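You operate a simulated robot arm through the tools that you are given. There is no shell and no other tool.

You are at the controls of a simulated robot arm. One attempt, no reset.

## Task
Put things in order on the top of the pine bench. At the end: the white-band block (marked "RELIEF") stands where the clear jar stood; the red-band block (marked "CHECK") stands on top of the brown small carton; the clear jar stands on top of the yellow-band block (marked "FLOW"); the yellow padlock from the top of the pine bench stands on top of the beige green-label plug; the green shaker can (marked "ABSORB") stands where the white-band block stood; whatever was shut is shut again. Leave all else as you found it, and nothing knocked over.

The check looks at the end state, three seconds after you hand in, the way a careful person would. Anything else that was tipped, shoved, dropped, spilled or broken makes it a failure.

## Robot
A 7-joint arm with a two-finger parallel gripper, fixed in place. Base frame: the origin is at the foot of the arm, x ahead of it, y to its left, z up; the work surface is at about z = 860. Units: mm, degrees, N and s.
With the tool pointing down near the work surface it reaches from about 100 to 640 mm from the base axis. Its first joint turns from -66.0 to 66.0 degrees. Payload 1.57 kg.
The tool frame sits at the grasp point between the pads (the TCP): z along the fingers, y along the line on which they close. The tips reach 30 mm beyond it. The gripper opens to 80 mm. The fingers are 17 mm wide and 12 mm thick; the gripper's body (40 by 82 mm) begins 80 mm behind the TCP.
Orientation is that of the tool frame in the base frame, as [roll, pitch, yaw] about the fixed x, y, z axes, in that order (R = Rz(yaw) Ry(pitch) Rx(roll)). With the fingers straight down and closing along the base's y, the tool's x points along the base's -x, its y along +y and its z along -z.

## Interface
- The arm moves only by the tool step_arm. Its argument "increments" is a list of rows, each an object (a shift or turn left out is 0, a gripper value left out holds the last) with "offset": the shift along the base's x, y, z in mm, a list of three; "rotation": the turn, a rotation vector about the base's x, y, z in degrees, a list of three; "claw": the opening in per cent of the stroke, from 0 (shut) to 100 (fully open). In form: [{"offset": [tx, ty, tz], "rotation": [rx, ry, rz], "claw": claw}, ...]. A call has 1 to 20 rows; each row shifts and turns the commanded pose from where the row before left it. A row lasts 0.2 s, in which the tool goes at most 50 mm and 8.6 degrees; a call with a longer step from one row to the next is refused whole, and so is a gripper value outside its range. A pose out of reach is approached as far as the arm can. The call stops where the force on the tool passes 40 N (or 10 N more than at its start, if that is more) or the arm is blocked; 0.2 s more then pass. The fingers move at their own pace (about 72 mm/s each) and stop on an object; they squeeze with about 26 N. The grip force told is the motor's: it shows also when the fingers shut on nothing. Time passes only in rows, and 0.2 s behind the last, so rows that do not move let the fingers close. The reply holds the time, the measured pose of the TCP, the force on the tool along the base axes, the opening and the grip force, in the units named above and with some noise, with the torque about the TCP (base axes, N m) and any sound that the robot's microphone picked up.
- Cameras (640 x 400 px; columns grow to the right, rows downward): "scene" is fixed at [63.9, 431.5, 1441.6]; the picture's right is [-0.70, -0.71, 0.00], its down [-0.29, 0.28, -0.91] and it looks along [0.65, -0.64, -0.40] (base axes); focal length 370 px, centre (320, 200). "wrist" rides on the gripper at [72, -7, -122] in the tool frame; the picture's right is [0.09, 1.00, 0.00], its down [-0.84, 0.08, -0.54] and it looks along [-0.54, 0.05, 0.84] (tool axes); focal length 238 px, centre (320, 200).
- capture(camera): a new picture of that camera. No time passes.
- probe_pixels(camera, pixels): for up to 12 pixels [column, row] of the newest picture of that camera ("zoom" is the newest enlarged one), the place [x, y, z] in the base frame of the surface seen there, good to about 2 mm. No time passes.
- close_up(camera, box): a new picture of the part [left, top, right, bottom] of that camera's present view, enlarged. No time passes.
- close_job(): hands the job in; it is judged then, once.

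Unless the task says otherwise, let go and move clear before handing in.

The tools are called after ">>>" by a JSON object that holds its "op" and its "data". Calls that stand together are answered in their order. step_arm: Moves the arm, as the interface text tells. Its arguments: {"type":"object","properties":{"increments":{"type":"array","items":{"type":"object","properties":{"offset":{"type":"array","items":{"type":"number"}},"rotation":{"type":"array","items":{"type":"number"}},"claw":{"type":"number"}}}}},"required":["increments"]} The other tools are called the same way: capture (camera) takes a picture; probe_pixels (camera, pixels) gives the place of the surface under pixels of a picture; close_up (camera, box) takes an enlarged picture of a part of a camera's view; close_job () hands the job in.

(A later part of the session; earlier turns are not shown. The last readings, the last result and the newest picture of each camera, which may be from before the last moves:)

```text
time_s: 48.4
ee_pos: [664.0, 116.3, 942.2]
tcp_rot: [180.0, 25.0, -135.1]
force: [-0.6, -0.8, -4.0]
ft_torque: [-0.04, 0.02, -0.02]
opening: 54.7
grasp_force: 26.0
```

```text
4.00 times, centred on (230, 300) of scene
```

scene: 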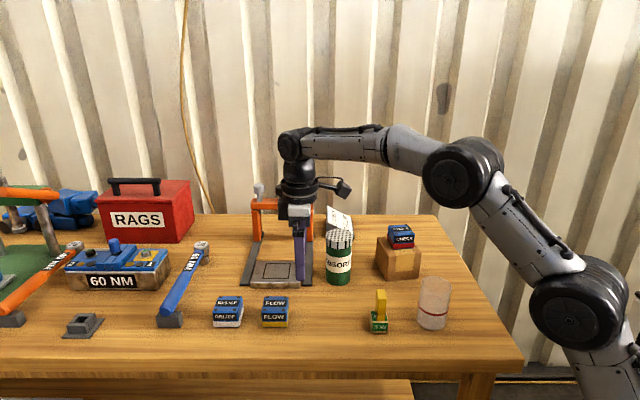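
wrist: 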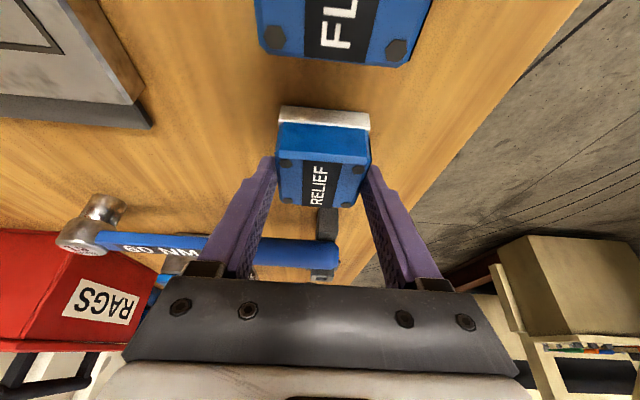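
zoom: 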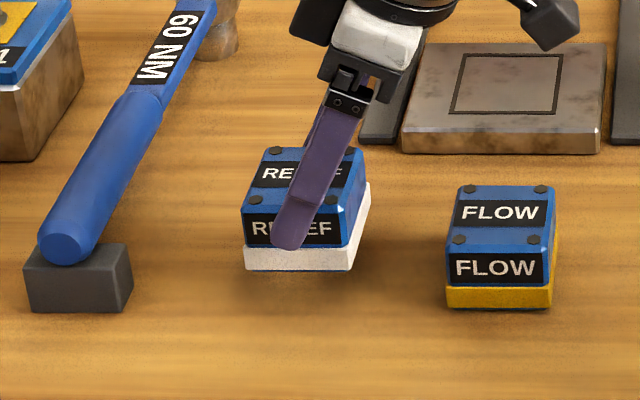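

It hangs level. I'll raise it to about 1000, carry it back over FLOW to the free spot where CHECK stood, turning -45° on the way.

>>> {"op": "step_arm", "data": {"increments": [{"offset": [-2, -2, 20]}, {"offset": [-5, -5, 25]}, {"offset": [-10, -10, 15], "rotation": [0, 0, -7.5]}, {"offset": [-22, -22, 0], "rotation": [0, 0, -7.5]}, {"offset": [-25, -25, 0], "rotation": [0, 0, -7.5]}, {"offset": [-25, -25, 0], "rotation": [0, 0, -7.5]}, {"offset": [-25, -25, 0], "rotation": [0, 0, -7.5]}, {"offset": [-22, -20, 0], "rotation": [0, 0, -7.5]}, {"offset": [-12, -12, 0]}, {}, {}]}}

>>> {"op": "capture", "data": {"camera": "wrist"}}

>>> {"op": "capture", "data": {"camera": "scene"}}

```text
time_s: 50.8
ee_pos: [515.1, -30.6, 1000.8]
tcp_rot: [-180.0, 25.0, -180.0]
force: [-0.6, 0.8, -3.0]
ft_torque: [0.0, 0.05, 0.03]
opening: 54.5
grasp_force: 26.1
```

```text
taken
```

wrist: 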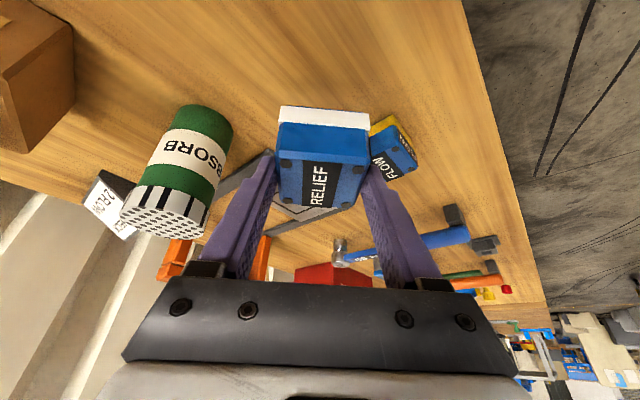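

```text
taken
```

scene: 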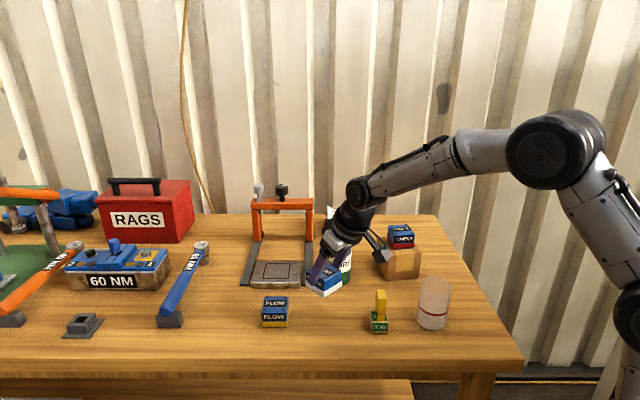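

RELIEF is over the free spot, level. I'll lower it to a few mm above the bench (TCP about 918).

>>> {"op": "step_arm", "data": {"increments": [{"offset": [0, 0, -20]}, {"offset": [0, 0, -25]}, {"offset": [0, 0, -20]}, {"offset": [0, 0, -13]}, {"offset": [0, 0, -5]}, {}, {}]}}

>>> {"op": "close_up", "data": {"camera": "scene", "box": [270, 230, 430, 340]}}

```text
time_s: 52.4
ee_pos: [515.0, -29.2, 919.8]
tcp_rot: [179.9, 25.0, 180.0]
force: [1.0, 0.1, -4.1]
ft_torque: [0.02, 0.02, -0.02]
opening: 54.9
grasp_force: 25.7
```

```text
3.64 times, centred on (350, 285) of scene
```

zoom: 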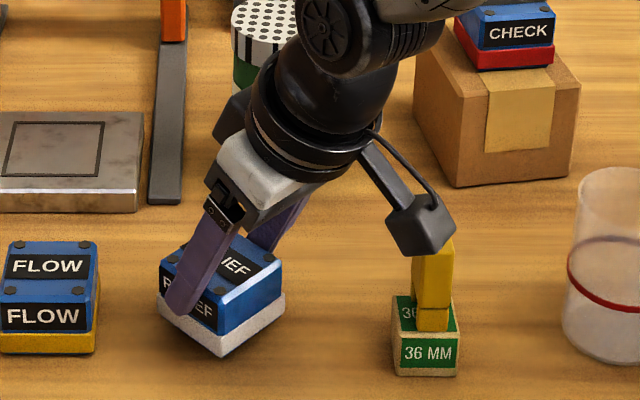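

The wrist camera housing overlaps the padlock in this view (zoom px (425,235)); I'll probe how far they really are apart before going lower.

>>> {"op": "probe_pixels", "data": {"camera": "zoom", "pixels": [[415, 235], [395, 220], [420, 250], [448, 235], [435, 260], [440, 250], [410, 210], [440, 285], [450, 270]]}}

```text
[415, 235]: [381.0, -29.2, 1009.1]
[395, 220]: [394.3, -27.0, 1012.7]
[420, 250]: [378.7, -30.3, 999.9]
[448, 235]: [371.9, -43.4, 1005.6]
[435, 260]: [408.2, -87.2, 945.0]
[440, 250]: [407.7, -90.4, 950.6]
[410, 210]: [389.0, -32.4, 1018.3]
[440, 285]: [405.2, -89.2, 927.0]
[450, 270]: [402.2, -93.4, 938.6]
```

The camera housing's lowest part is at z 1000, some 50 mm above the padlock and 60 mm to its side, so it is clear. Lowering to contact.

>>> {"op": "step_arm", "data": {"increments": [{"offset": [0, 0, -2]}, {"offset": [0, 0, -2]}, {"offset": [0, 0, -1]}, {"offset": [0, 0, -0.7]}, {}]}}

```text
time_s: 53.6
ee_pos: [517.1, -29.8, 913.7]
tcp_rot: [-180.0, 25.1, 180.0]
force: [-0.2, 2.9, 1.4]
ft_torque: [0.03, 0.16, -0.08]
opening: 54.9
grasp_force: 26.0
```

Contact (force from -4 to +1.4 N at z 913.7). A touch more, then I open.

>>> {"op": "step_arm", "data": {"increments": [{"offset": [0, 0, -0.3]}, {"claw": 72}, {"claw": 80}, {"claw": 100}, {}, {}]}}

>>> {"op": "close_up", "data": {"camera": "scene", "box": [270, 230, 430, 340]}}

>>> {"op": "capture", "data": {"camera": "wrist"}}

```text
time_s: 55.0
ee_pos: [516.5, -32.1, 912.0]
tcp_rot: [-179.9, 25.0, 180.0]
force: [-0.3, 0.3, -0.1]
ft_torque: [0.03, 0.0, -0.02]
opening: 80.0
grasp_force: 0.1
```

```text
3.64 times, centred on (350, 285) of scene
```

zoom: 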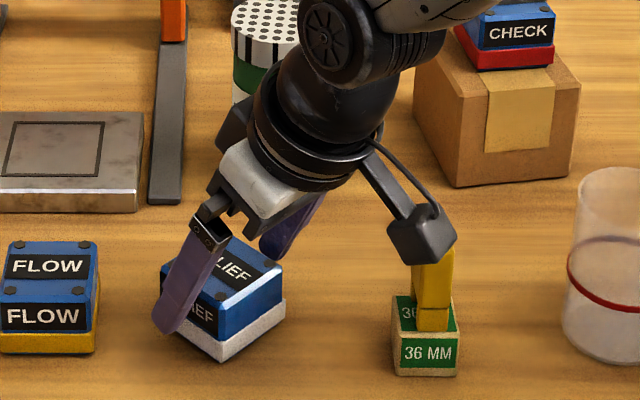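

```text
taken
```

wrist: 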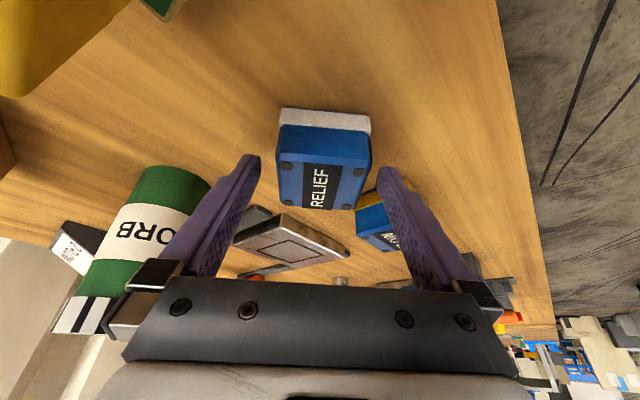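

RELIEF stands upright on the temporary spot. I'll lift clear and move over the can at (598,-165), turning the tilt to point radially (-15.4°).

>>> {"op": "step_arm", "data": {"increments": [{"offset": [0, 0, 10]}, {"offset": [0, 0, 25]}, {"offset": [0, 0, 35]}, {"offset": [0, 0, 40]}, {"offset": [0, 0, 36]}, {"offset": [15, -26, 0], "rotation": [0, 0, -7.7]}, {"offset": [20, -35, 0], "rotation": [0, 0, -7.7]}, {"offset": [22, -37, 0]}, {"offset": [19, -35, 0]}, {}, {}]}}

>>> {"op": "capture", "data": {"camera": "wrist"}}

>>> {"op": "capture", "data": {"camera": "scene"}}

```text
time_s: 57.4
ee_pos: [594.2, -165.3, 1059.4]
tcp_rot: [-180.0, 25.1, 164.5]
force: [0.7, -0.9, -0.7]
ft_torque: [-0.01, 0.02, -0.01]
opening: 79.9
grasp_force: 0.1
```

```text
taken
```

wrist: 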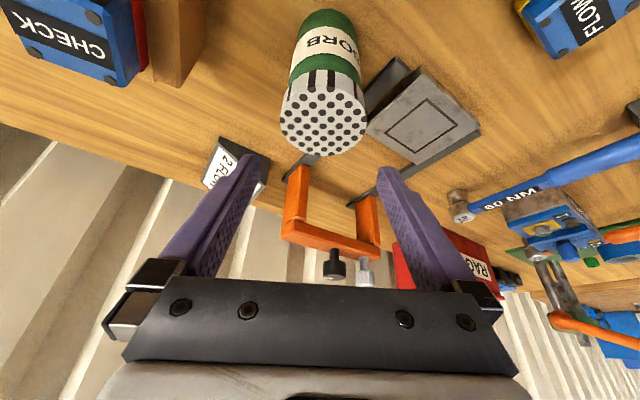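

```text
taken
```

scene: 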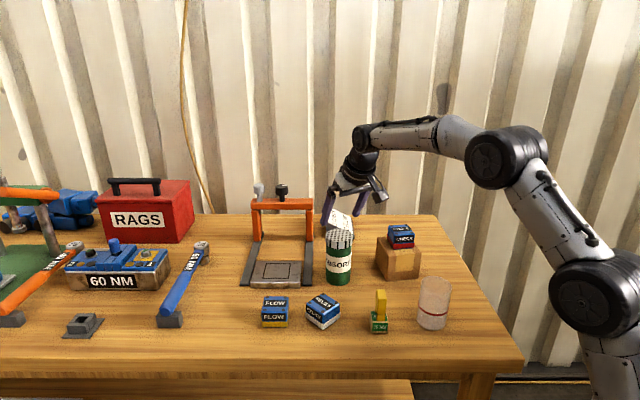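

I'm over the can; its cap is at wrist px (322,113). I'll probe the cap's rim and the nearby sign and frame.

>>> {"op": "close_up", "data": {"camera": "wrist", "box": [260, 0, 390, 170]}}

>>> {"op": "close_up", "data": {"camera": "wrist", "box": [260, 50, 390, 165]}}

>>> {"op": "probe_pixels", "data": {"camera": "wrist", "pixels": [[283, 118], [363, 116], [322, 154], [324, 78], [322, 115], [296, 90], [354, 92], [300, 145], [346, 145], [240, 150], [215, 180], [290, 180]]}}

```text
2.35 times, centred on (325, 85) of wrist
```

zoom: 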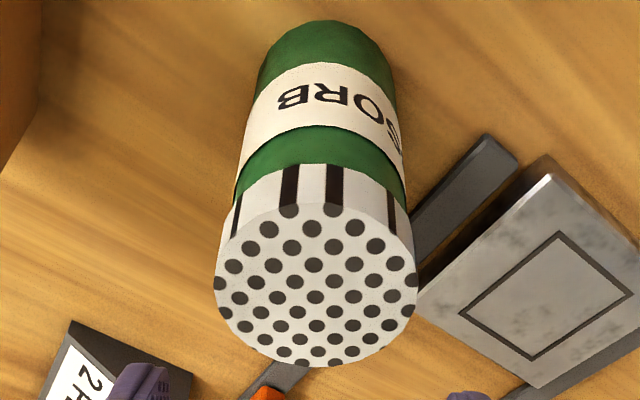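

```text
3.48 times, centred on (325, 108) of wrist
```

zoom: 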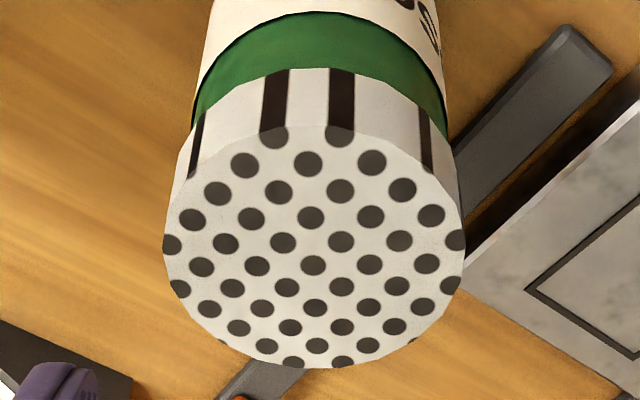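

```text
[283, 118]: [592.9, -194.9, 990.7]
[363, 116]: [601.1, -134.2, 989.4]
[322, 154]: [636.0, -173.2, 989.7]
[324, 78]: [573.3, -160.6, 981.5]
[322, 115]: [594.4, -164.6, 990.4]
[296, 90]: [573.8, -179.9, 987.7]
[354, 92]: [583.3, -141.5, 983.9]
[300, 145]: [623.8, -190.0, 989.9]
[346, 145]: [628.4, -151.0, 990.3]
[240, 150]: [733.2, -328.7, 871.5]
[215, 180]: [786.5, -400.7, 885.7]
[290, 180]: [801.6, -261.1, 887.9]
```

Fitting both views, the can's centre is about (603,-166.7), cap diameter about 61 mm. I'll shift (4.1,0.1) and descend around it in two stages.

>>> {"op": "step_arm", "data": {"increments": [{"offset": [4.1, 0.1, 0]}, {"offset": [0, 0, -20]}, {"offset": [0, 0, -20]}, {}, {}]}}

>>> {"op": "capture", "data": {"camera": "wrist"}}

>>> {"op": "close_up", "data": {"camera": "scene", "box": [290, 170, 410, 290]}}

```text
time_s: 58.6
ee_pos: [597.1, -162.9, 1018.7]
tcp_rot: [-180.0, 25.0, 164.6]
force: [-0.9, -0.4, -0.7]
ft_torque: [-0.01, 0.0, 0.03]
opening: 80.1
grasp_force: 0.0
```

```text
taken
```

wrist: 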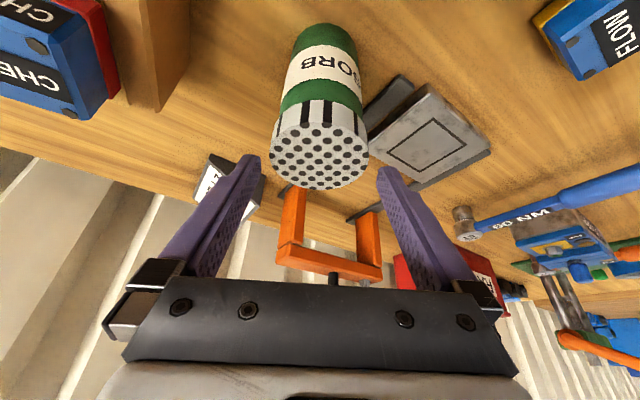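

```text
3.33 times, centred on (350, 230) of scene
```

zoom: 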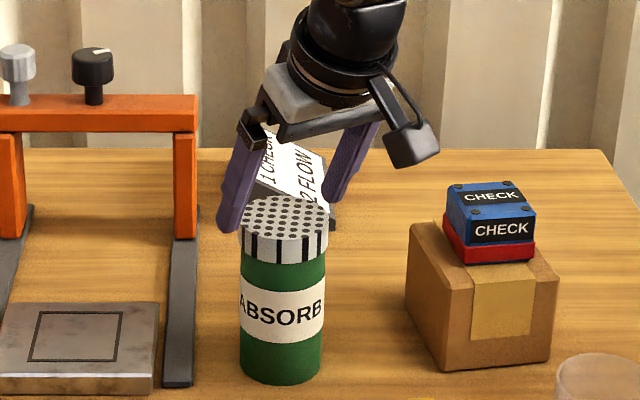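

The cap (px 271-368) sits centred between the fingertips (260 and 377) with about 6 mm either side. I'll descend on to z about 936 with force watching.

>>> {"op": "step_arm", "data": {"increments": [{"offset": [0, 0, -10]}, {"offset": [0, 0, -12]}, {"offset": [0, 0, -15]}, {"offset": [0, 0, -20]}, {"offset": [0, 0, -18]}, {"offset": [0, 0, -8]}, {}, {}]}}

>>> {"op": "capture", "data": {"camera": "wrist"}}

>>> {"op": "close_up", "data": {"camera": "scene", "box": [290, 190, 410, 300]}}

```text
time_s: 60.4
ee_pos: [594.0, -162.5, 934.4]
tcp_rot: [180.0, 25.0, 164.6]
force: [0.1, -0.6, 0.4]
ft_torque: [-0.02, 0.0, 0.03]
opening: 79.8
grasp_force: 0.0
```

```text
taken
```

wrist: 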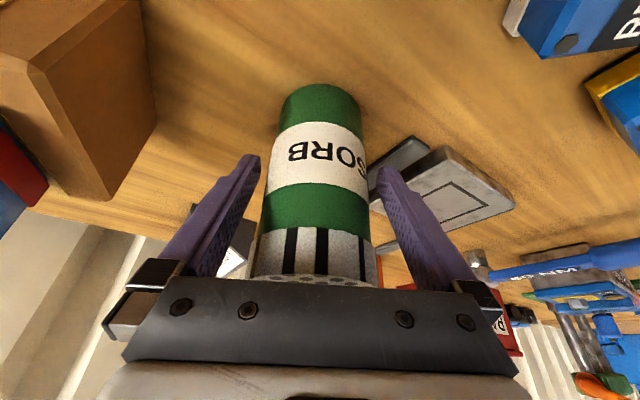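

```text
3.64 times, centred on (350, 245) of scene
```

zoom: 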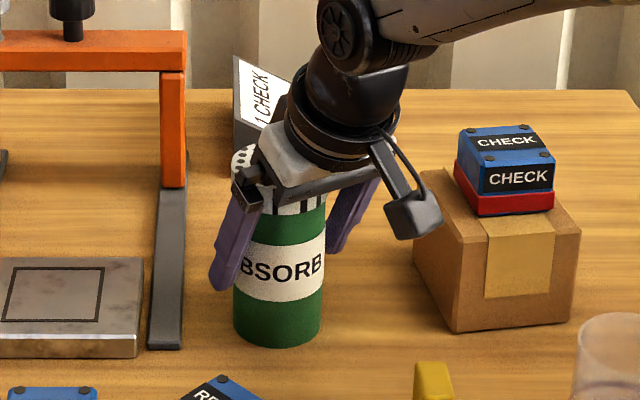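

The fingers are around the can, laterally centred (266-369 px). I'll probe the can's near surface to set the depth before closing.

>>> {"op": "probe_pixels", "data": {"camera": "wrist", "pixels": [[318, 110], [318, 150], [318, 190], [318, 225], [275, 150], [362, 150], [318, 260], [270, 210], [366, 210]]}}

```text
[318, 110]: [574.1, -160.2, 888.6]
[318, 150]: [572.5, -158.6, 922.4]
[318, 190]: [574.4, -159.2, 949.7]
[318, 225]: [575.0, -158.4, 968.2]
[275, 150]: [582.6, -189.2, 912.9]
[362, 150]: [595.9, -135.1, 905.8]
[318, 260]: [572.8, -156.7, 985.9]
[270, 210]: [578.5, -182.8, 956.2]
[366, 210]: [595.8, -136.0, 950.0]
```

The near surface is at about (574,-159.5), so the axis is near (602,-167). I'll move 4 mm inward, (3.9,-1.1), and close.

>>> {"op": "step_arm", "data": {"increments": [{"offset": [2, -0.5, 0]}, {"offset": [1.9, -0.6, 0]}, {"claw": 80}, {"claw": 0}, {}, {}, {}]}}

>>> {"op": "capture", "data": {"camera": "wrist"}}

>>> {"op": "close_up", "data": {"camera": "scene", "box": [290, 190, 410, 300]}}

```text
time_s: 62.0
ee_pos: [598.1, -163.9, 935.4]
tcp_rot: [-180.0, 25.0, 164.6]
force: [0.4, -1.1, 0.4]
ft_torque: [0.02, 0.01, 0.01]
opening: 62.4
grasp_force: 25.5
```

```text
taken
```

wrist: 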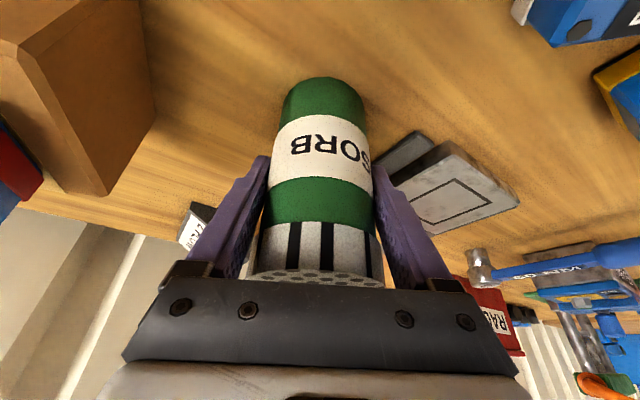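

```text
3.64 times, centred on (350, 245) of scene
```

zoom: 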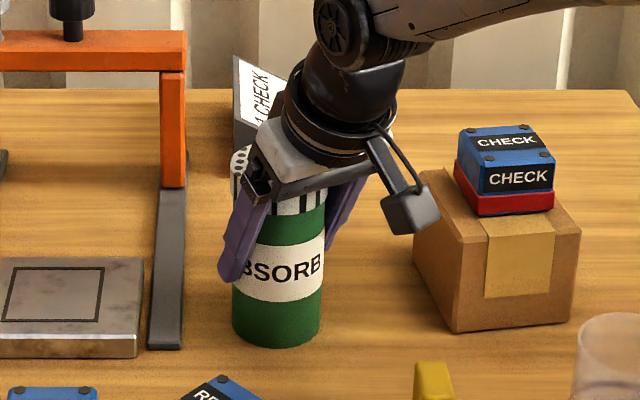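

It closed at 62.4 mm. I want to be sure the pads hold the body rather than just the cap, so I'll enlarge the contact.

>>> {"op": "close_up", "data": {"camera": "wrist", "box": [220, 130, 420, 290]}}

>>> {"op": "close_up", "data": {"camera": "scene", "box": [325, 220, 385, 285]}}

```text
2.50 times, centred on (320, 210) of wrist
```

zoom: 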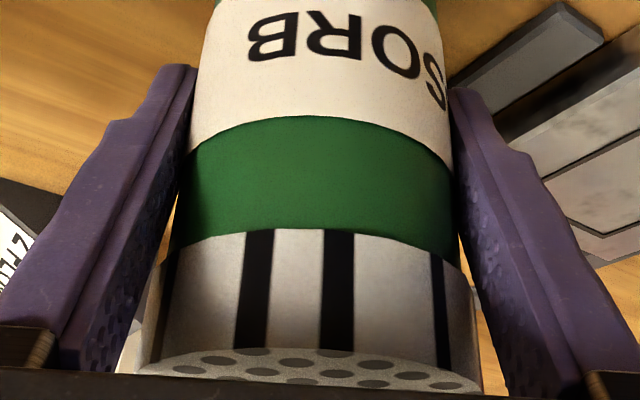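

```text
6.15 times, centred on (355, 252) of scene
```

zoom: 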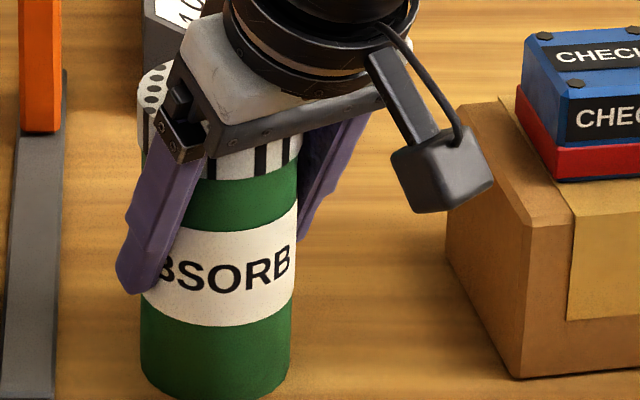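

The pads hold the green body and label; the cap is free. I'll lift gently and check.

>>> {"op": "step_arm", "data": {"increments": [{"offset": [0, 0, 3]}, {"offset": [0, 0, 6]}, {"offset": [0, 0, 10]}, {}, {}]}}

>>> {"op": "close_up", "data": {"camera": "scene", "box": [290, 190, 410, 300]}}

```text
time_s: 63.2
ee_pos: [598.7, -163.0, 956.2]
tcp_rot: [179.9, 25.0, 164.6]
force: [-0.7, -0.2, -3.4]
ft_torque: [-0.03, 0.03, 0.01]
opening: 62.6
grasp_force: 25.7
```

```text
3.64 times, centred on (350, 245) of scene
```

zoom: 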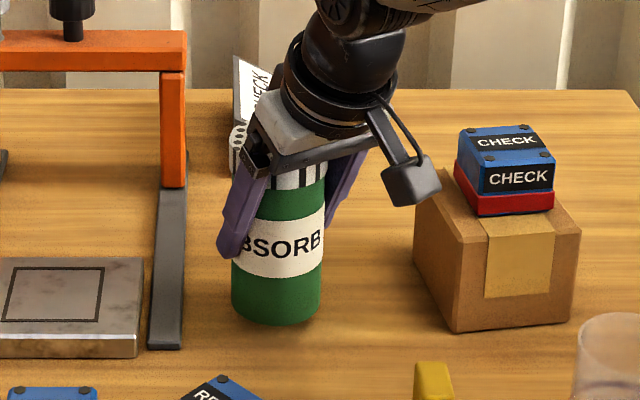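

The can hangs upright (about 3.4 N). I'll lift it to TCP 1020 and carry it to RELIEF's old place, turning +25.4° so that the tilt stays radial.

>>> {"op": "step_arm", "data": {"increments": [{"offset": [0, 0, 15]}, {"offset": [0, 0, 25]}, {"offset": [0, 0, 24]}, {"offset": [4, 18, 0]}, {"offset": [8, 34, 0], "rotation": [0, 0, 5.1]}, {"offset": [8, 34, 0], "rotation": [0, 0, 5.1]}, {"offset": [8, 34, 0], "rotation": [0, 0, 5.1]}, {"offset": [8, 34, 0], "rotation": [0, 0, 5.1]}, {"offset": [8, 34, 0], "rotation": [0, 0, 5]}, {"offset": [8, 34, 0]}, {"offset": [8, 34, 0]}, {"offset": [6, 25, 0]}, {}, {}]}}

>>> {"op": "capture", "data": {"camera": "wrist"}}

>>> {"op": "capture", "data": {"camera": "scene"}}

```text
time_s: 66.2
ee_pos: [667.1, 116.4, 1017.0]
tcp_rot: [-180.0, 24.9, -170.1]
force: [0.0, -0.3, -3.0]
ft_torque: [0.0, 0.02, 0.03]
opening: 62.3
grasp_force: 26.4
```

```text
taken
```

wrist: 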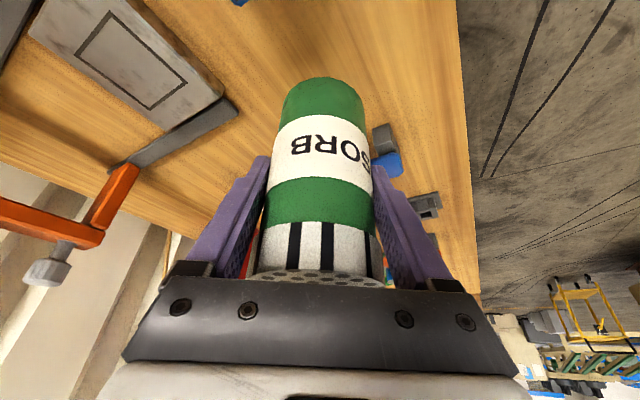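

```text
taken
```

scene: 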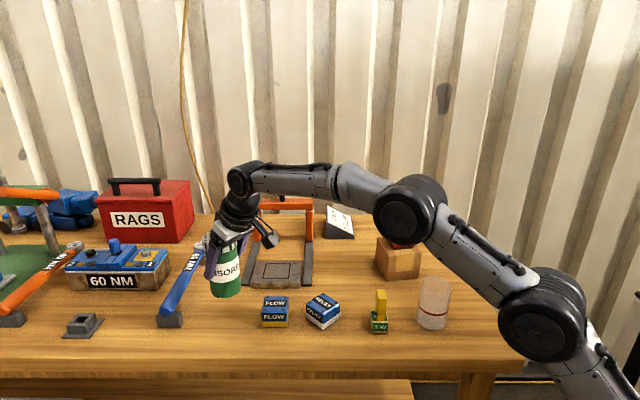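

Reached (667,116,1017) with the can upright. I'll probe the can's surface to get its true axis before lowering.

>>> {"op": "probe_pixels", "data": {"camera": "wrist", "pixels": [[320, 95], [320, 130], [320, 160], [320, 195], [280, 130], [364, 130], [285, 100], [358, 100]]}}

>>> {"op": "close_up", "data": {"camera": "scene", "box": [170, 210, 310, 340]}}

>>> {"op": "probe_pixels", "data": {"camera": "zoom", "pixels": [[270, 250], [270, 200], [210, 250], [315, 250], [260, 160]]}}

```text
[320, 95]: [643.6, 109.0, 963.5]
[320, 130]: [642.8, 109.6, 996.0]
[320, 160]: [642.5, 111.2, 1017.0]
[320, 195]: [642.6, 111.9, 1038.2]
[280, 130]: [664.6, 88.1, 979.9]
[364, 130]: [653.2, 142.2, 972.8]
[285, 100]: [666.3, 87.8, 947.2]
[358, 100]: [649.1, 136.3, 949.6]
```

```text
3.08 times, centred on (240, 275) of scene
```

zoom: 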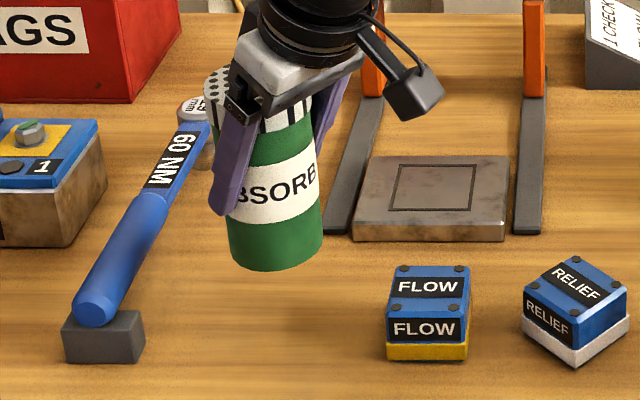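

```text
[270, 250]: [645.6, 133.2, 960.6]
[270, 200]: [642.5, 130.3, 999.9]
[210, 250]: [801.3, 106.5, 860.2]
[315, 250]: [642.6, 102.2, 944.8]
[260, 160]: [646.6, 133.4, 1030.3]
```

The can's axis is at about (672,118); RELIEF's old centre was (670,119.5). I'll shift (-2,+1.5) and lower to a few mm above the bench.

>>> {"op": "step_arm", "data": {"increments": [{"offset": [-2, 1.5, -10]}, {"offset": [0, 0, -20]}, {"offset": [0, 0, -25]}, {"offset": [0, 0, -15]}, {"offset": [0, 0, -5]}, {}, {}]}}

>>> {"op": "close_up", "data": {"camera": "scene", "box": [170, 220, 310, 350]}}

>>> {"op": "capture", "data": {"camera": "wrist"}}

>>> {"op": "probe_pixels", "data": {"camera": "wrist", "pixels": [[320, 95], [320, 130], [320, 160], [280, 130], [364, 130], [285, 100], [358, 100]]}}

```text
time_s: 67.8
ee_pos: [664.2, 119.3, 942.1]
tcp_rot: [-180.0, 25.0, -169.9]
force: [-0.4, 0.4, -1.7]
ft_torque: [0.0, -0.01, 0.04]
opening: 62.4
grasp_force: 25.8
```

```text
3.08 times, centred on (240, 285) of scene
```

zoom: 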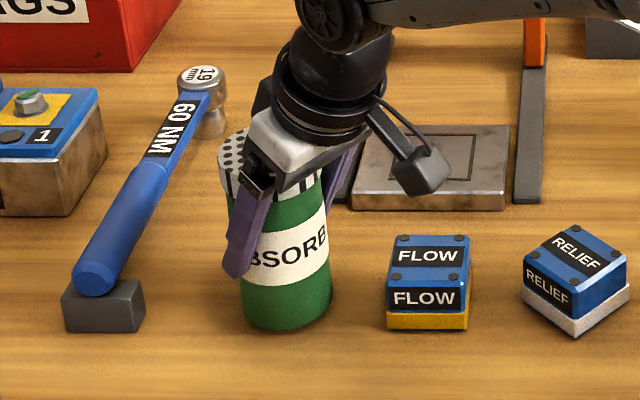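

```text
taken
```

wrist: 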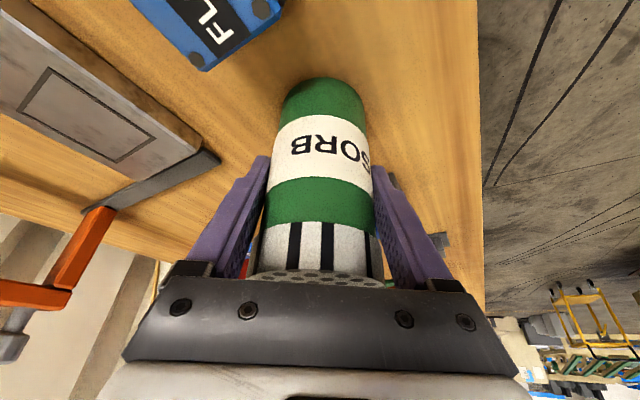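

```text
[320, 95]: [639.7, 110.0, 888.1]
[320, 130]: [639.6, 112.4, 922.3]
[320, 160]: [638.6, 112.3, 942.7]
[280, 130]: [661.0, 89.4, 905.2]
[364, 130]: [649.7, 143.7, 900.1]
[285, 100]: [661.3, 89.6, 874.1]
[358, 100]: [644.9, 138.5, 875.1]
```

The can's axis now reads (668.6,119.4), so I shift +1.2 in x and ease down to contact.

>>> {"op": "step_arm", "data": {"increments": [{"offset": [1.2, 0, -2]}, {"offset": [0, 0, -2]}, {"offset": [0, 0, -1]}, {"offset": [0, 0, -0.7]}, {}]}}

```text
time_s: 69.0
ee_pos: [664.8, 118.7, 937.2]
tcp_rot: [-180.0, 25.0, -170.0]
force: [-0.6, 0.1, -2.9]
ft_torque: [0.02, 0.01, -0.01]
opening: 62.5
grasp_force: 25.9
```

No contact yet at z 937 (-2.9 N); continuing by half-millimetres.

>>> {"op": "step_arm", "data": {"increments": [{"offset": [0, 0, -0.6]}, {"offset": [0, 0, -0.6]}, {}]}}

```text
time_s: 69.8
ee_pos: [664.9, 117.1, 937.6]
tcp_rot: [180.0, 24.9, -169.9]
force: [-0.4, 0.1, -3.6]
ft_torque: [-0.01, 0.01, 0.01]
opening: 62.5
grasp_force: 26.1
```

Still free at about 936 (-3.6 N); two more small steps.

>>> {"op": "step_arm", "data": {"increments": [{"offset": [0, 0, -0.6]}, {"offset": [0, 0, -0.6]}, {}]}}

```text
time_s: 70.6
ee_pos: [664.5, 117.8, 936.3]
tcp_rot: [-180.0, 25.0, -170.0]
force: [0.0, 0.4, -2.6]
ft_torque: [-0.04, 0.05, -0.02]
opening: 62.4
grasp_force: 25.8
```

Force is -2.6 N, just beginning to change perhaps; two more steps.

>>> {"op": "step_arm", "data": {"increments": [{"offset": [0, 0, -0.5]}, {"offset": [0, 0, -0.5]}, {}]}}

```text
time_s: 71.4
ee_pos: [664.2, 118.6, 935.0]
tcp_rot: [179.9, 24.9, -169.9]
force: [-0.6, -0.1, -2.2]
ft_torque: [0.04, 0.03, 0.02]
opening: 62.1
grasp_force: 26.0
```

>>> {"op": "step_arm", "data": {"increments": [{"offset": [0, 0, -0.5]}, {"offset": [0, 0, -0.5]}, {}]}}

>>> {"op": "close_up", "data": {"camera": "scene", "box": [200, 260, 300, 340]}}

```text
time_s: 72.2
ee_pos: [665.7, 119.0, 936.3]
tcp_rot: [180.0, 25.2, -170.1]
force: [0.8, 1.6, 2.6]
ft_torque: [0.2, 0.07, -0.02]
opening: 62.1
grasp_force: 25.8
```

```text
5.00 times, centred on (250, 300) of scene
```

zoom: 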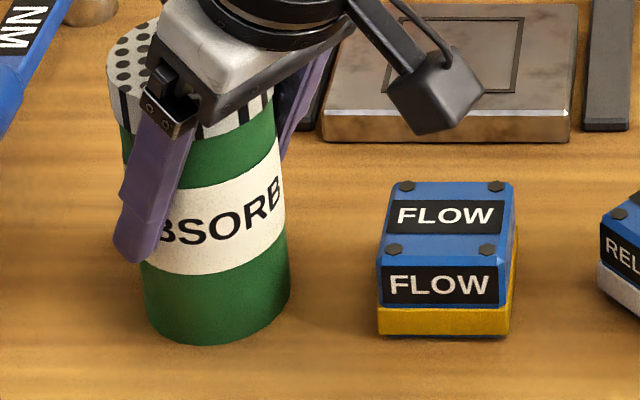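

Contact: the force went from -2.2 to +2.6 N and the can's base is on the bench. Opening gently.

>>> {"op": "step_arm", "data": {"increments": [{"claw": 82}, {"claw": 90}, {"claw": 100}, {}, {}]}}

>>> {"op": "close_up", "data": {"camera": "scene", "box": [170, 220, 310, 350]}}

>>> {"op": "capture", "data": {"camera": "wrist"}}

>>> {"op": "probe_pixels", "data": {"camera": "wrist", "pixels": [[320, 95], [320, 130], [320, 160], [280, 130], [364, 130], [285, 100], [358, 100]]}}

```text
time_s: 73.4
ee_pos: [664.6, 118.3, 934.4]
tcp_rot: [179.9, 25.0, -169.9]
force: [-1.0, -0.5, 0.4]
ft_torque: [-0.01, 0.0, 0.01]
opening: 80.2
grasp_force: 0.1
```

```text
3.08 times, centred on (240, 285) of scene
```

zoom: 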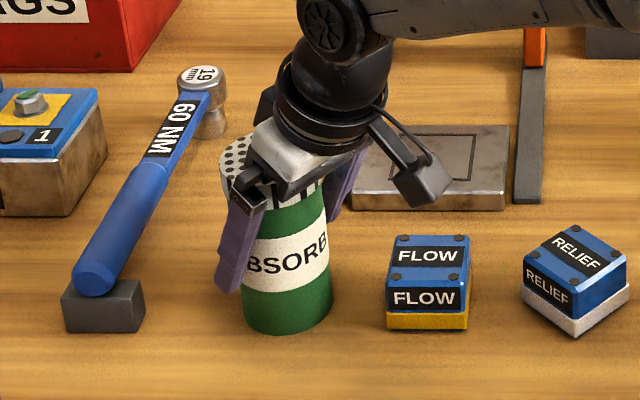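

```text
taken
```

wrist: 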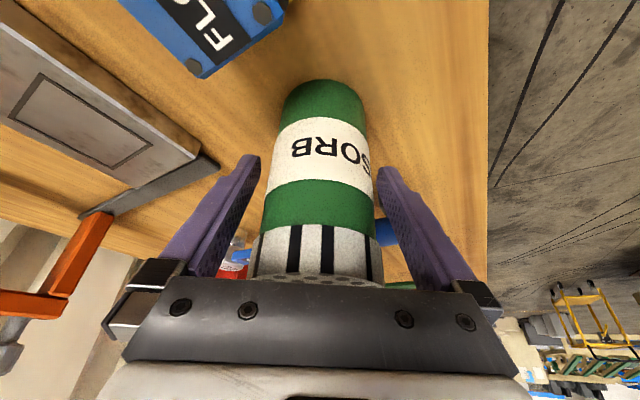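

```text
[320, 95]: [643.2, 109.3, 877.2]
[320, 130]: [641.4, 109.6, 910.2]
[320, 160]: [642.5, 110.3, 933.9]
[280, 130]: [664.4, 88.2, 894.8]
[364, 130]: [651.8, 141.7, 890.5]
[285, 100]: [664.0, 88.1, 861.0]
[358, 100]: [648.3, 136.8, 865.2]
```

The can stands at about (671.5,118), upright, on RELIEF's old place. I'll back out along the tool axis, then rise.

>>> {"op": "step_arm", "data": {"increments": [{"offset": [-4.2, -0.7, 9]}, {"offset": [-8.3, -1.5, 18]}, {"offset": [-8.3, -1.5, 18]}, {"offset": [-8.3, -1.5, 18]}, {"offset": [-8.3, -1.5, 18]}, {"offset": [-8.3, -1.5, 18]}, {"offset": [-8.3, -1.5, 18]}, {}, {}]}}

>>> {"op": "capture", "data": {"camera": "scene"}}

>>> {"op": "capture", "data": {"camera": "wrist"}}

```text
time_s: 75.4
ee_pos: [610.7, 106.2, 1052.6]
tcp_rot: [179.9, 25.0, -169.9]
force: [-0.3, -0.1, 0.2]
ft_torque: [0.0, 0.0, -0.01]
opening: 80.2
grasp_force: 0.1
```

```text
taken
```

scene: 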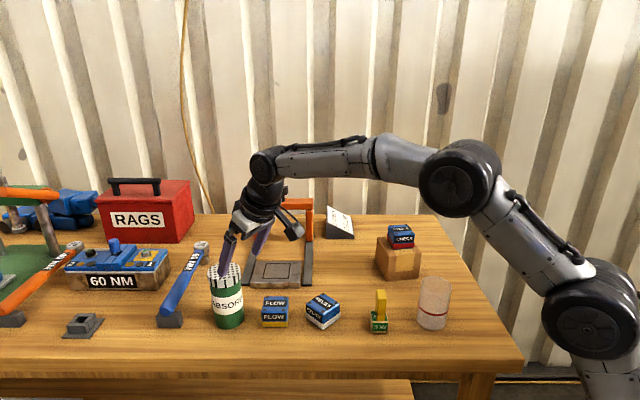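

```text
taken
```

wrist: 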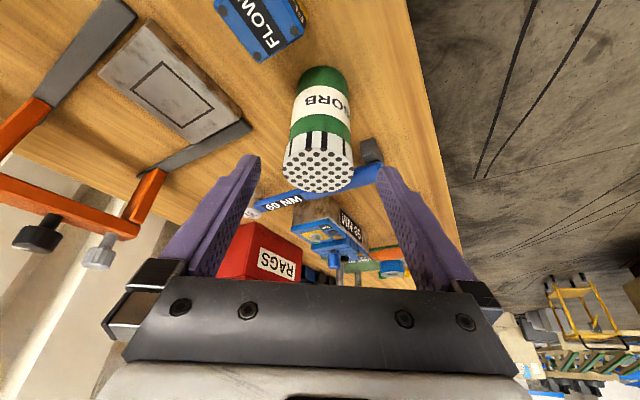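

The can stands well (scene (228,300)), and nothing else moved. Now I untilt and go over the jar at (350,-196), turning the gripper to close roughly across the radial direction.

>>> {"op": "step_arm", "data": {"increments": [{"offset": [-16, -18, 5], "rotation": [-0.87, 4.92, 0]}, {"offset": [-26, -30, 2], "rotation": [-0.87, 4.92, 0]}, {"offset": [-26, -30, 0], "rotation": [-0.87, 4.92, 0]}, {"offset": [-26, -30, 0], "rotation": [-0.87, 4.92, 0]}, {"offset": [-26, -30, 0], "rotation": [-0.87, 4.92, 0]}, {"offset": [-26, -30, 0], "rotation": [0, 0, -7.8]}, {"offset": [-26, -30, 0], "rotation": [0, 0, -7.8]}, {"offset": [-26, -30, 0], "rotation": [0, 0, -7.8]}, {"offset": [-26, -30, 0], "rotation": [0, 0, -7.8]}, {"offset": [-26, -30, 0], "rotation": [0, 0, -7.8]}, {"offset": [-11, -14, 0]}, {}, {}]}}

>>> {"op": "capture", "data": {"camera": "wrist"}}

>>> {"op": "capture", "data": {"camera": "scene"}}

```text
time_s: 78.2
ee_pos: [352.9, -192.0, 1058.9]
tcp_rot: [179.9, 0.0, 151.0]
force: [0.5, -0.3, -0.2]
ft_torque: [0.02, -0.01, 0.0]
opening: 80.3
grasp_force: 0.0
```

```text
taken
```

wrist: 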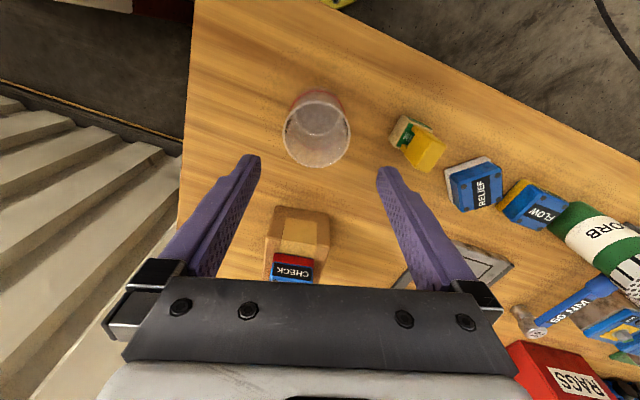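

```text
taken
```

scene: 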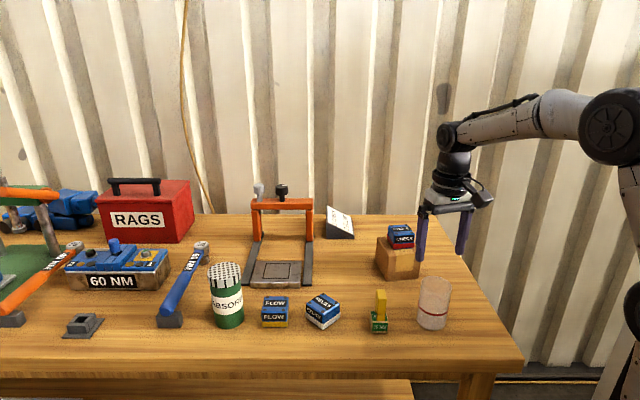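

The jar's rim shows as an ellipse at wrist px about (316,130). I'll enlarge it to read the rim exactly, since probes see through the glass.

>>> {"op": "close_up", "data": {"camera": "wrist", "box": [260, 80, 380, 180]}}

>>> {"op": "probe_pixels", "data": {"camera": "zoom", "pixels": [[160, 200], [425, 200], [300, 345], [300, 50], [170, 150], [420, 150], [180, 260], [410, 270], [240, 330], [360, 335], [300, 100], [300, 200]]}}

```text
4.00 times, centred on (320, 130) of wrist
```

zoom: 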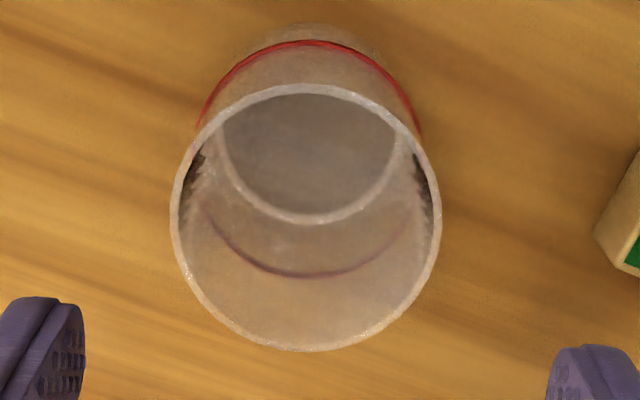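

```text
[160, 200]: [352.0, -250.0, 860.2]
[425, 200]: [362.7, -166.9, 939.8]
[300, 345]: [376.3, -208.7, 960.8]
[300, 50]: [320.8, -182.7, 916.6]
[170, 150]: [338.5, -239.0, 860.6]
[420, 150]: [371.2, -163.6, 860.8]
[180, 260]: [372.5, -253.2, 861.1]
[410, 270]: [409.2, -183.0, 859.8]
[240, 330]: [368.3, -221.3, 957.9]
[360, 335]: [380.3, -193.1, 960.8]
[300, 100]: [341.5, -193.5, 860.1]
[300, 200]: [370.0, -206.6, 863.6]
```

The rim fit gives the jar centre (350,-195.4), diameter about 63 mm. I'll shift (-2.9,-3.5), go down to z 1000 (tips just above the rim) and check.

>>> {"op": "step_arm", "data": {"increments": [{"offset": [-1.5, -1.8, -20]}, {"offset": [-1.4, -1.7, -22]}, {"offset": [0, 0, -17]}, {}, {}]}}

>>> {"op": "close_up", "data": {"camera": "wrist", "box": [220, 90, 420, 215]}}

>>> {"op": "close_up", "data": {"camera": "scene", "box": [370, 220, 490, 340]}}

```text
time_s: 79.4
ee_pos: [347.3, -199.3, 1000.8]
tcp_rot: [180.0, 0.1, 150.9]
force: [-0.6, 0.5, -0.2]
ft_torque: [0.02, 0.03, 0.0]
opening: 80.0
grasp_force: 0.0
```

```text
3.20 times, centred on (320, 152) of wrist
```

zoom: 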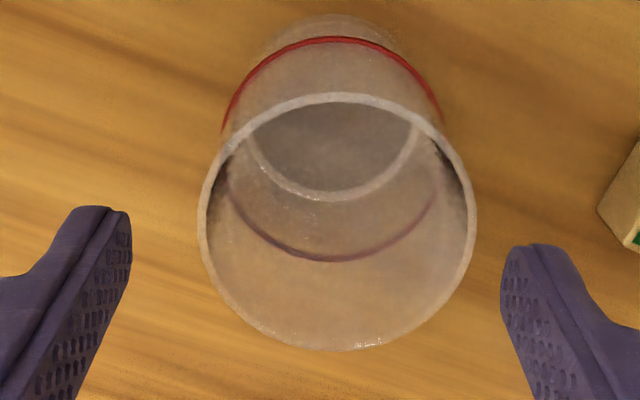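

```text
3.33 times, centred on (430, 280) of scene
```

zoom: 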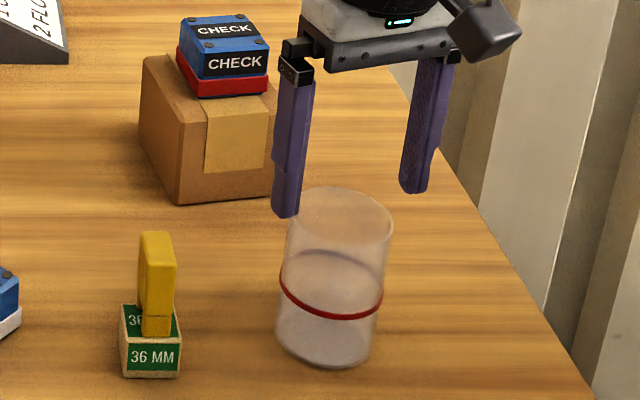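

The fingers are off by about 5 mm (left gap 67 px, right gap 25 px in the enlargement), matching the measured pose (347.3,-199.3). I'll correct by (2.4,4.3) and look again.

>>> {"op": "step_arm", "data": {"increments": [{"offset": [1.2, 2.2, 0]}, {"offset": [1.2, 2.1, 0]}, {}, {}]}}

>>> {"op": "close_up", "data": {"camera": "wrist", "box": [220, 90, 420, 215]}}

>>> {"op": "close_up", "data": {"camera": "scene", "box": [370, 220, 490, 340]}}

```text
time_s: 80.4
ee_pos: [350.2, -193.7, 999.5]
tcp_rot: [180.0, 0.0, 151.0]
force: [-0.4, -0.2, 0.3]
ft_torque: [0.01, 0.0, 0.01]
opening: 80.0
grasp_force: 0.0
```

```text
3.20 times, centred on (320, 152) of wrist
```

zoom: 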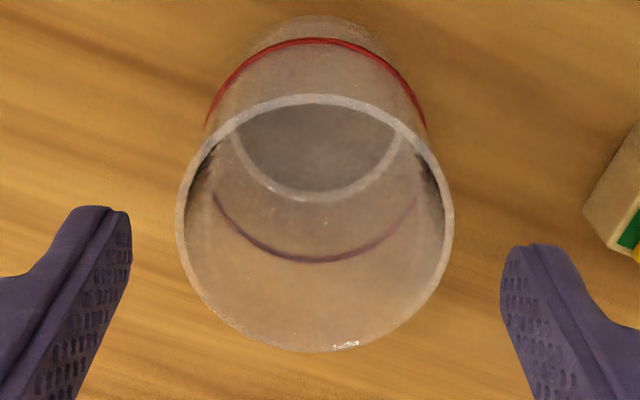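

```text
3.33 times, centred on (430, 280) of scene
```

zoom: 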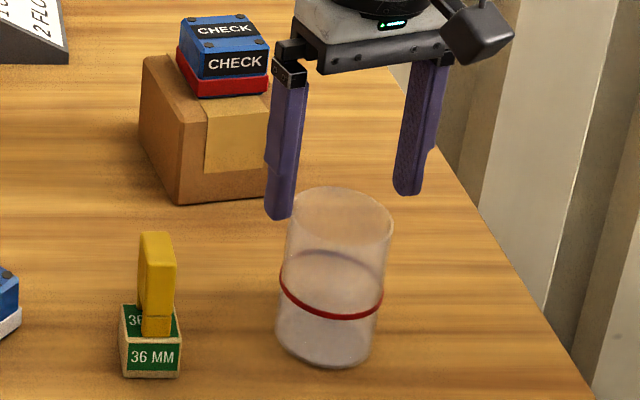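

Now the rim (176-453) is centred between the tips (131 and 502). Descending to z 932.

>>> {"op": "step_arm", "data": {"increments": [{"offset": [0, 0, -12]}, {"offset": [0, 0, -18]}, {"offset": [0, 0, -18]}, {"offset": [0, 0, -14]}, {"offset": [0, 0, -6]}, {}, {}]}}

>>> {"op": "capture", "data": {"camera": "wrist"}}

>>> {"op": "close_up", "data": {"camera": "scene", "box": [370, 240, 490, 340]}}

```text
time_s: 82.0
ee_pos: [351.8, -191.8, 930.6]
tcp_rot: [180.0, 0.0, 151.1]
force: [0.4, -0.4, 0.5]
ft_torque: [0.03, 0.04, 0.02]
opening: 80.0
grasp_force: 0.0
```

```text
taken
```

wrist: 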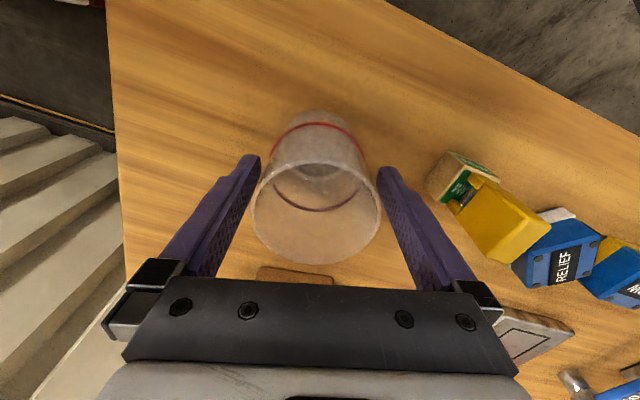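

```text
4.00 times, centred on (430, 290) of scene
```

zoom: 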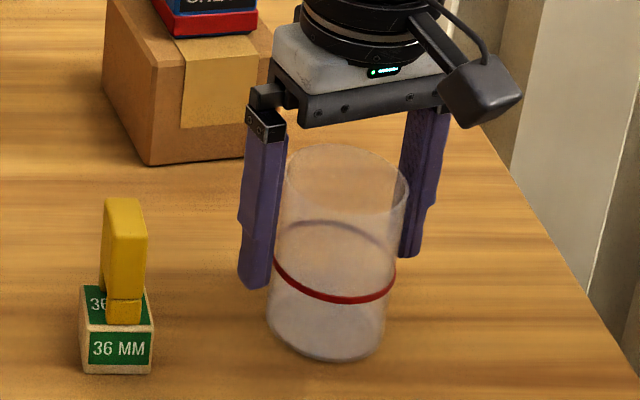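

The jar's rim (251-381 px) is about 2 mm left of the finger middle, so I correct by (-1.1,-2.0) before closing.

>>> {"op": "step_arm", "data": {"increments": [{"offset": [-1.1, -2.0, 0]}, {}, {}]}}

>>> {"op": "close_up", "data": {"camera": "wrist", "box": [220, 90, 420, 275]}}

```text
time_s: 82.8
ee_pos: [349.9, -194.6, 929.9]
tcp_rot: [-179.9, 0.0, 150.9]
force: [0.3, 0.1, 0.5]
ft_torque: [0.02, 0.02, 0.0]
opening: 80.2
grasp_force: 0.1
```

```text
2.16 times, centred on (320, 182) of wrist
```

zoom: 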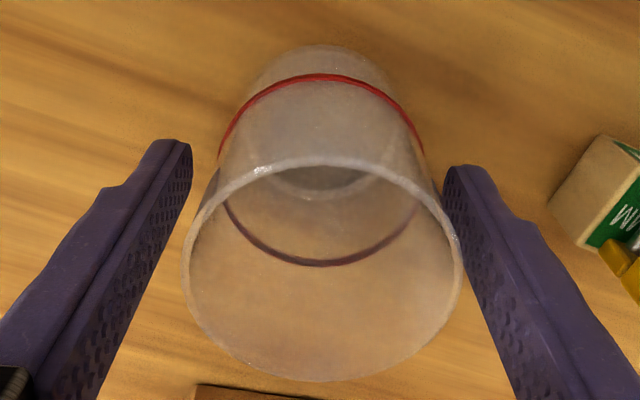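

The jar is now centred (ring 217-424 between tips 192 and 443). Closing.

>>> {"op": "step_arm", "data": {"increments": [{"claw": 85}, {"claw": 78}, {"claw": 0}, {}, {}, {}]}}

>>> {"op": "close_up", "data": {"camera": "wrist", "box": [220, 90, 420, 275]}}

>>> {"op": "close_up", "data": {"camera": "scene", "box": [370, 240, 490, 340]}}

```text
time_s: 84.2
ee_pos: [349.2, -194.1, 931.2]
tcp_rot: [-180.0, 0.0, 151.0]
force: [-0.5, 0.0, 0.6]
ft_torque: [0.0, -0.01, -0.02]
opening: 63.1
grasp_force: 25.8
```

```text
2.16 times, centred on (320, 182) of wrist
```

zoom: 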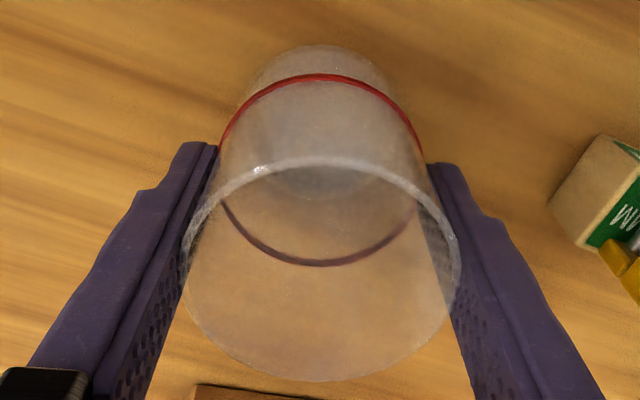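

```text
4.00 times, centred on (430, 290) of scene
```

zoom: 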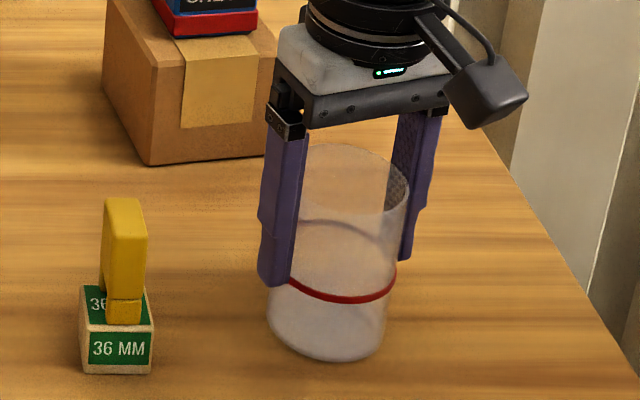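

The jar is held at 63.1 mm. I'll lift slowly and check that it hangs upright.

>>> {"op": "step_arm", "data": {"increments": [{"offset": [0, 0, 3]}, {"offset": [0, 0, 6]}, {"offset": [0, 0, 10]}, {"offset": [0, 0, 12]}, {}, {}]}}

>>> {"op": "close_up", "data": {"camera": "scene", "box": [370, 230, 490, 330]}}

```text
time_s: 85.6
ee_pos: [349.2, -193.4, 962.5]
tcp_rot: [180.0, -0.1, 150.9]
force: [1.1, 0.5, -1.3]
ft_torque: [0.05, 0.0, -0.01]
opening: 63.0
grasp_force: 26.0
```

```text
4.00 times, centred on (430, 280) of scene
```

zoom: 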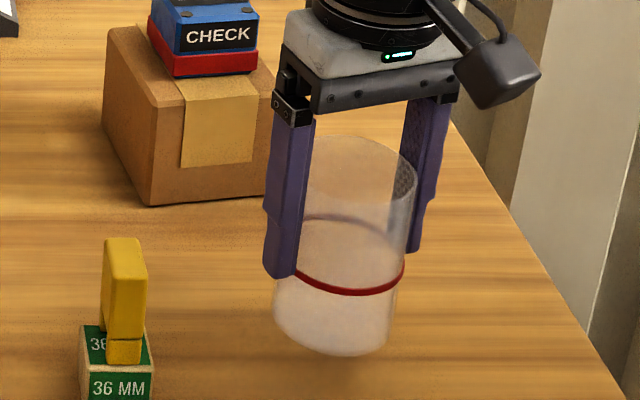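

The jar lifted upright, about 1.5 N. I'll raise it to 1050 and carry it round the padlock to over FLOW, turning +39° gently.

>>> {"op": "step_arm", "data": {"increments": [{"offset": [0, 0, 16]}, {"offset": [0, 0, 24]}, {"offset": [0, 0, 26]}, {"offset": [4, 0, 20]}, {"offset": [18, 4, 2]}, {"offset": [28, 6, 0]}, {"offset": [28, 6, 0]}, {"offset": [28, 8, 0]}, {"offset": [20, 14, 0]}, {"offset": [16, 26, 0], "rotation": [0, 0, 6.5]}, {"offset": [16, 28, 0], "rotation": [0, 0, 6.5]}, {"offset": [16, 28, 0], "rotation": [0, 0, 6.5]}, {"offset": [16, 28, 0], "rotation": [0, 0, 6.5]}, {"offset": [16, 28, 0], "rotation": [0, 0, 6.5]}, {"offset": [16, 28, 0], "rotation": [0, 0, 6.5]}, {"offset": [14, 22, 0]}, {"offset": [10, 13, 0]}, {}, {}]}}

>>> {"op": "capture", "data": {"camera": "wrist"}}

>>> {"op": "capture", "data": {"camera": "scene"}}

```text
time_s: 89.6
ee_pos: [593.9, 43.7, 1050.0]
tcp_rot: [-180.0, 0.1, -170.0]
force: [-1.0, -0.5, -2.2]
ft_torque: [0.0, 0.01, 0.02]
opening: 62.8
grasp_force: 26.5
```

```text
taken
```

wrist: 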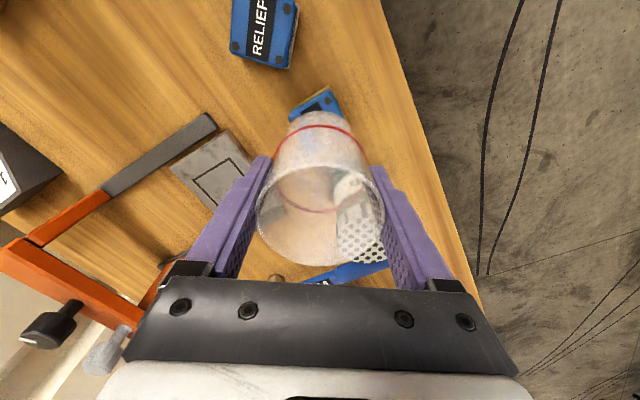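

```text
taken
```

scene: 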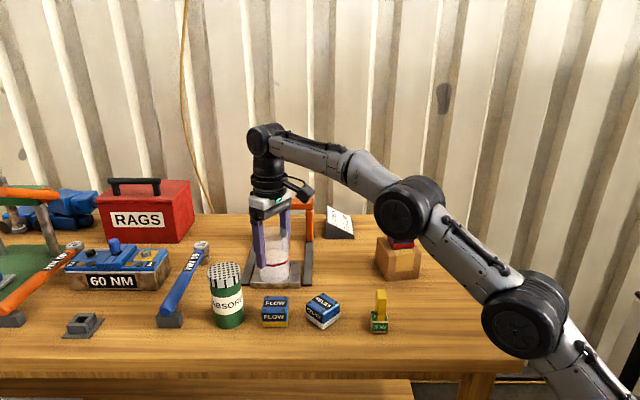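

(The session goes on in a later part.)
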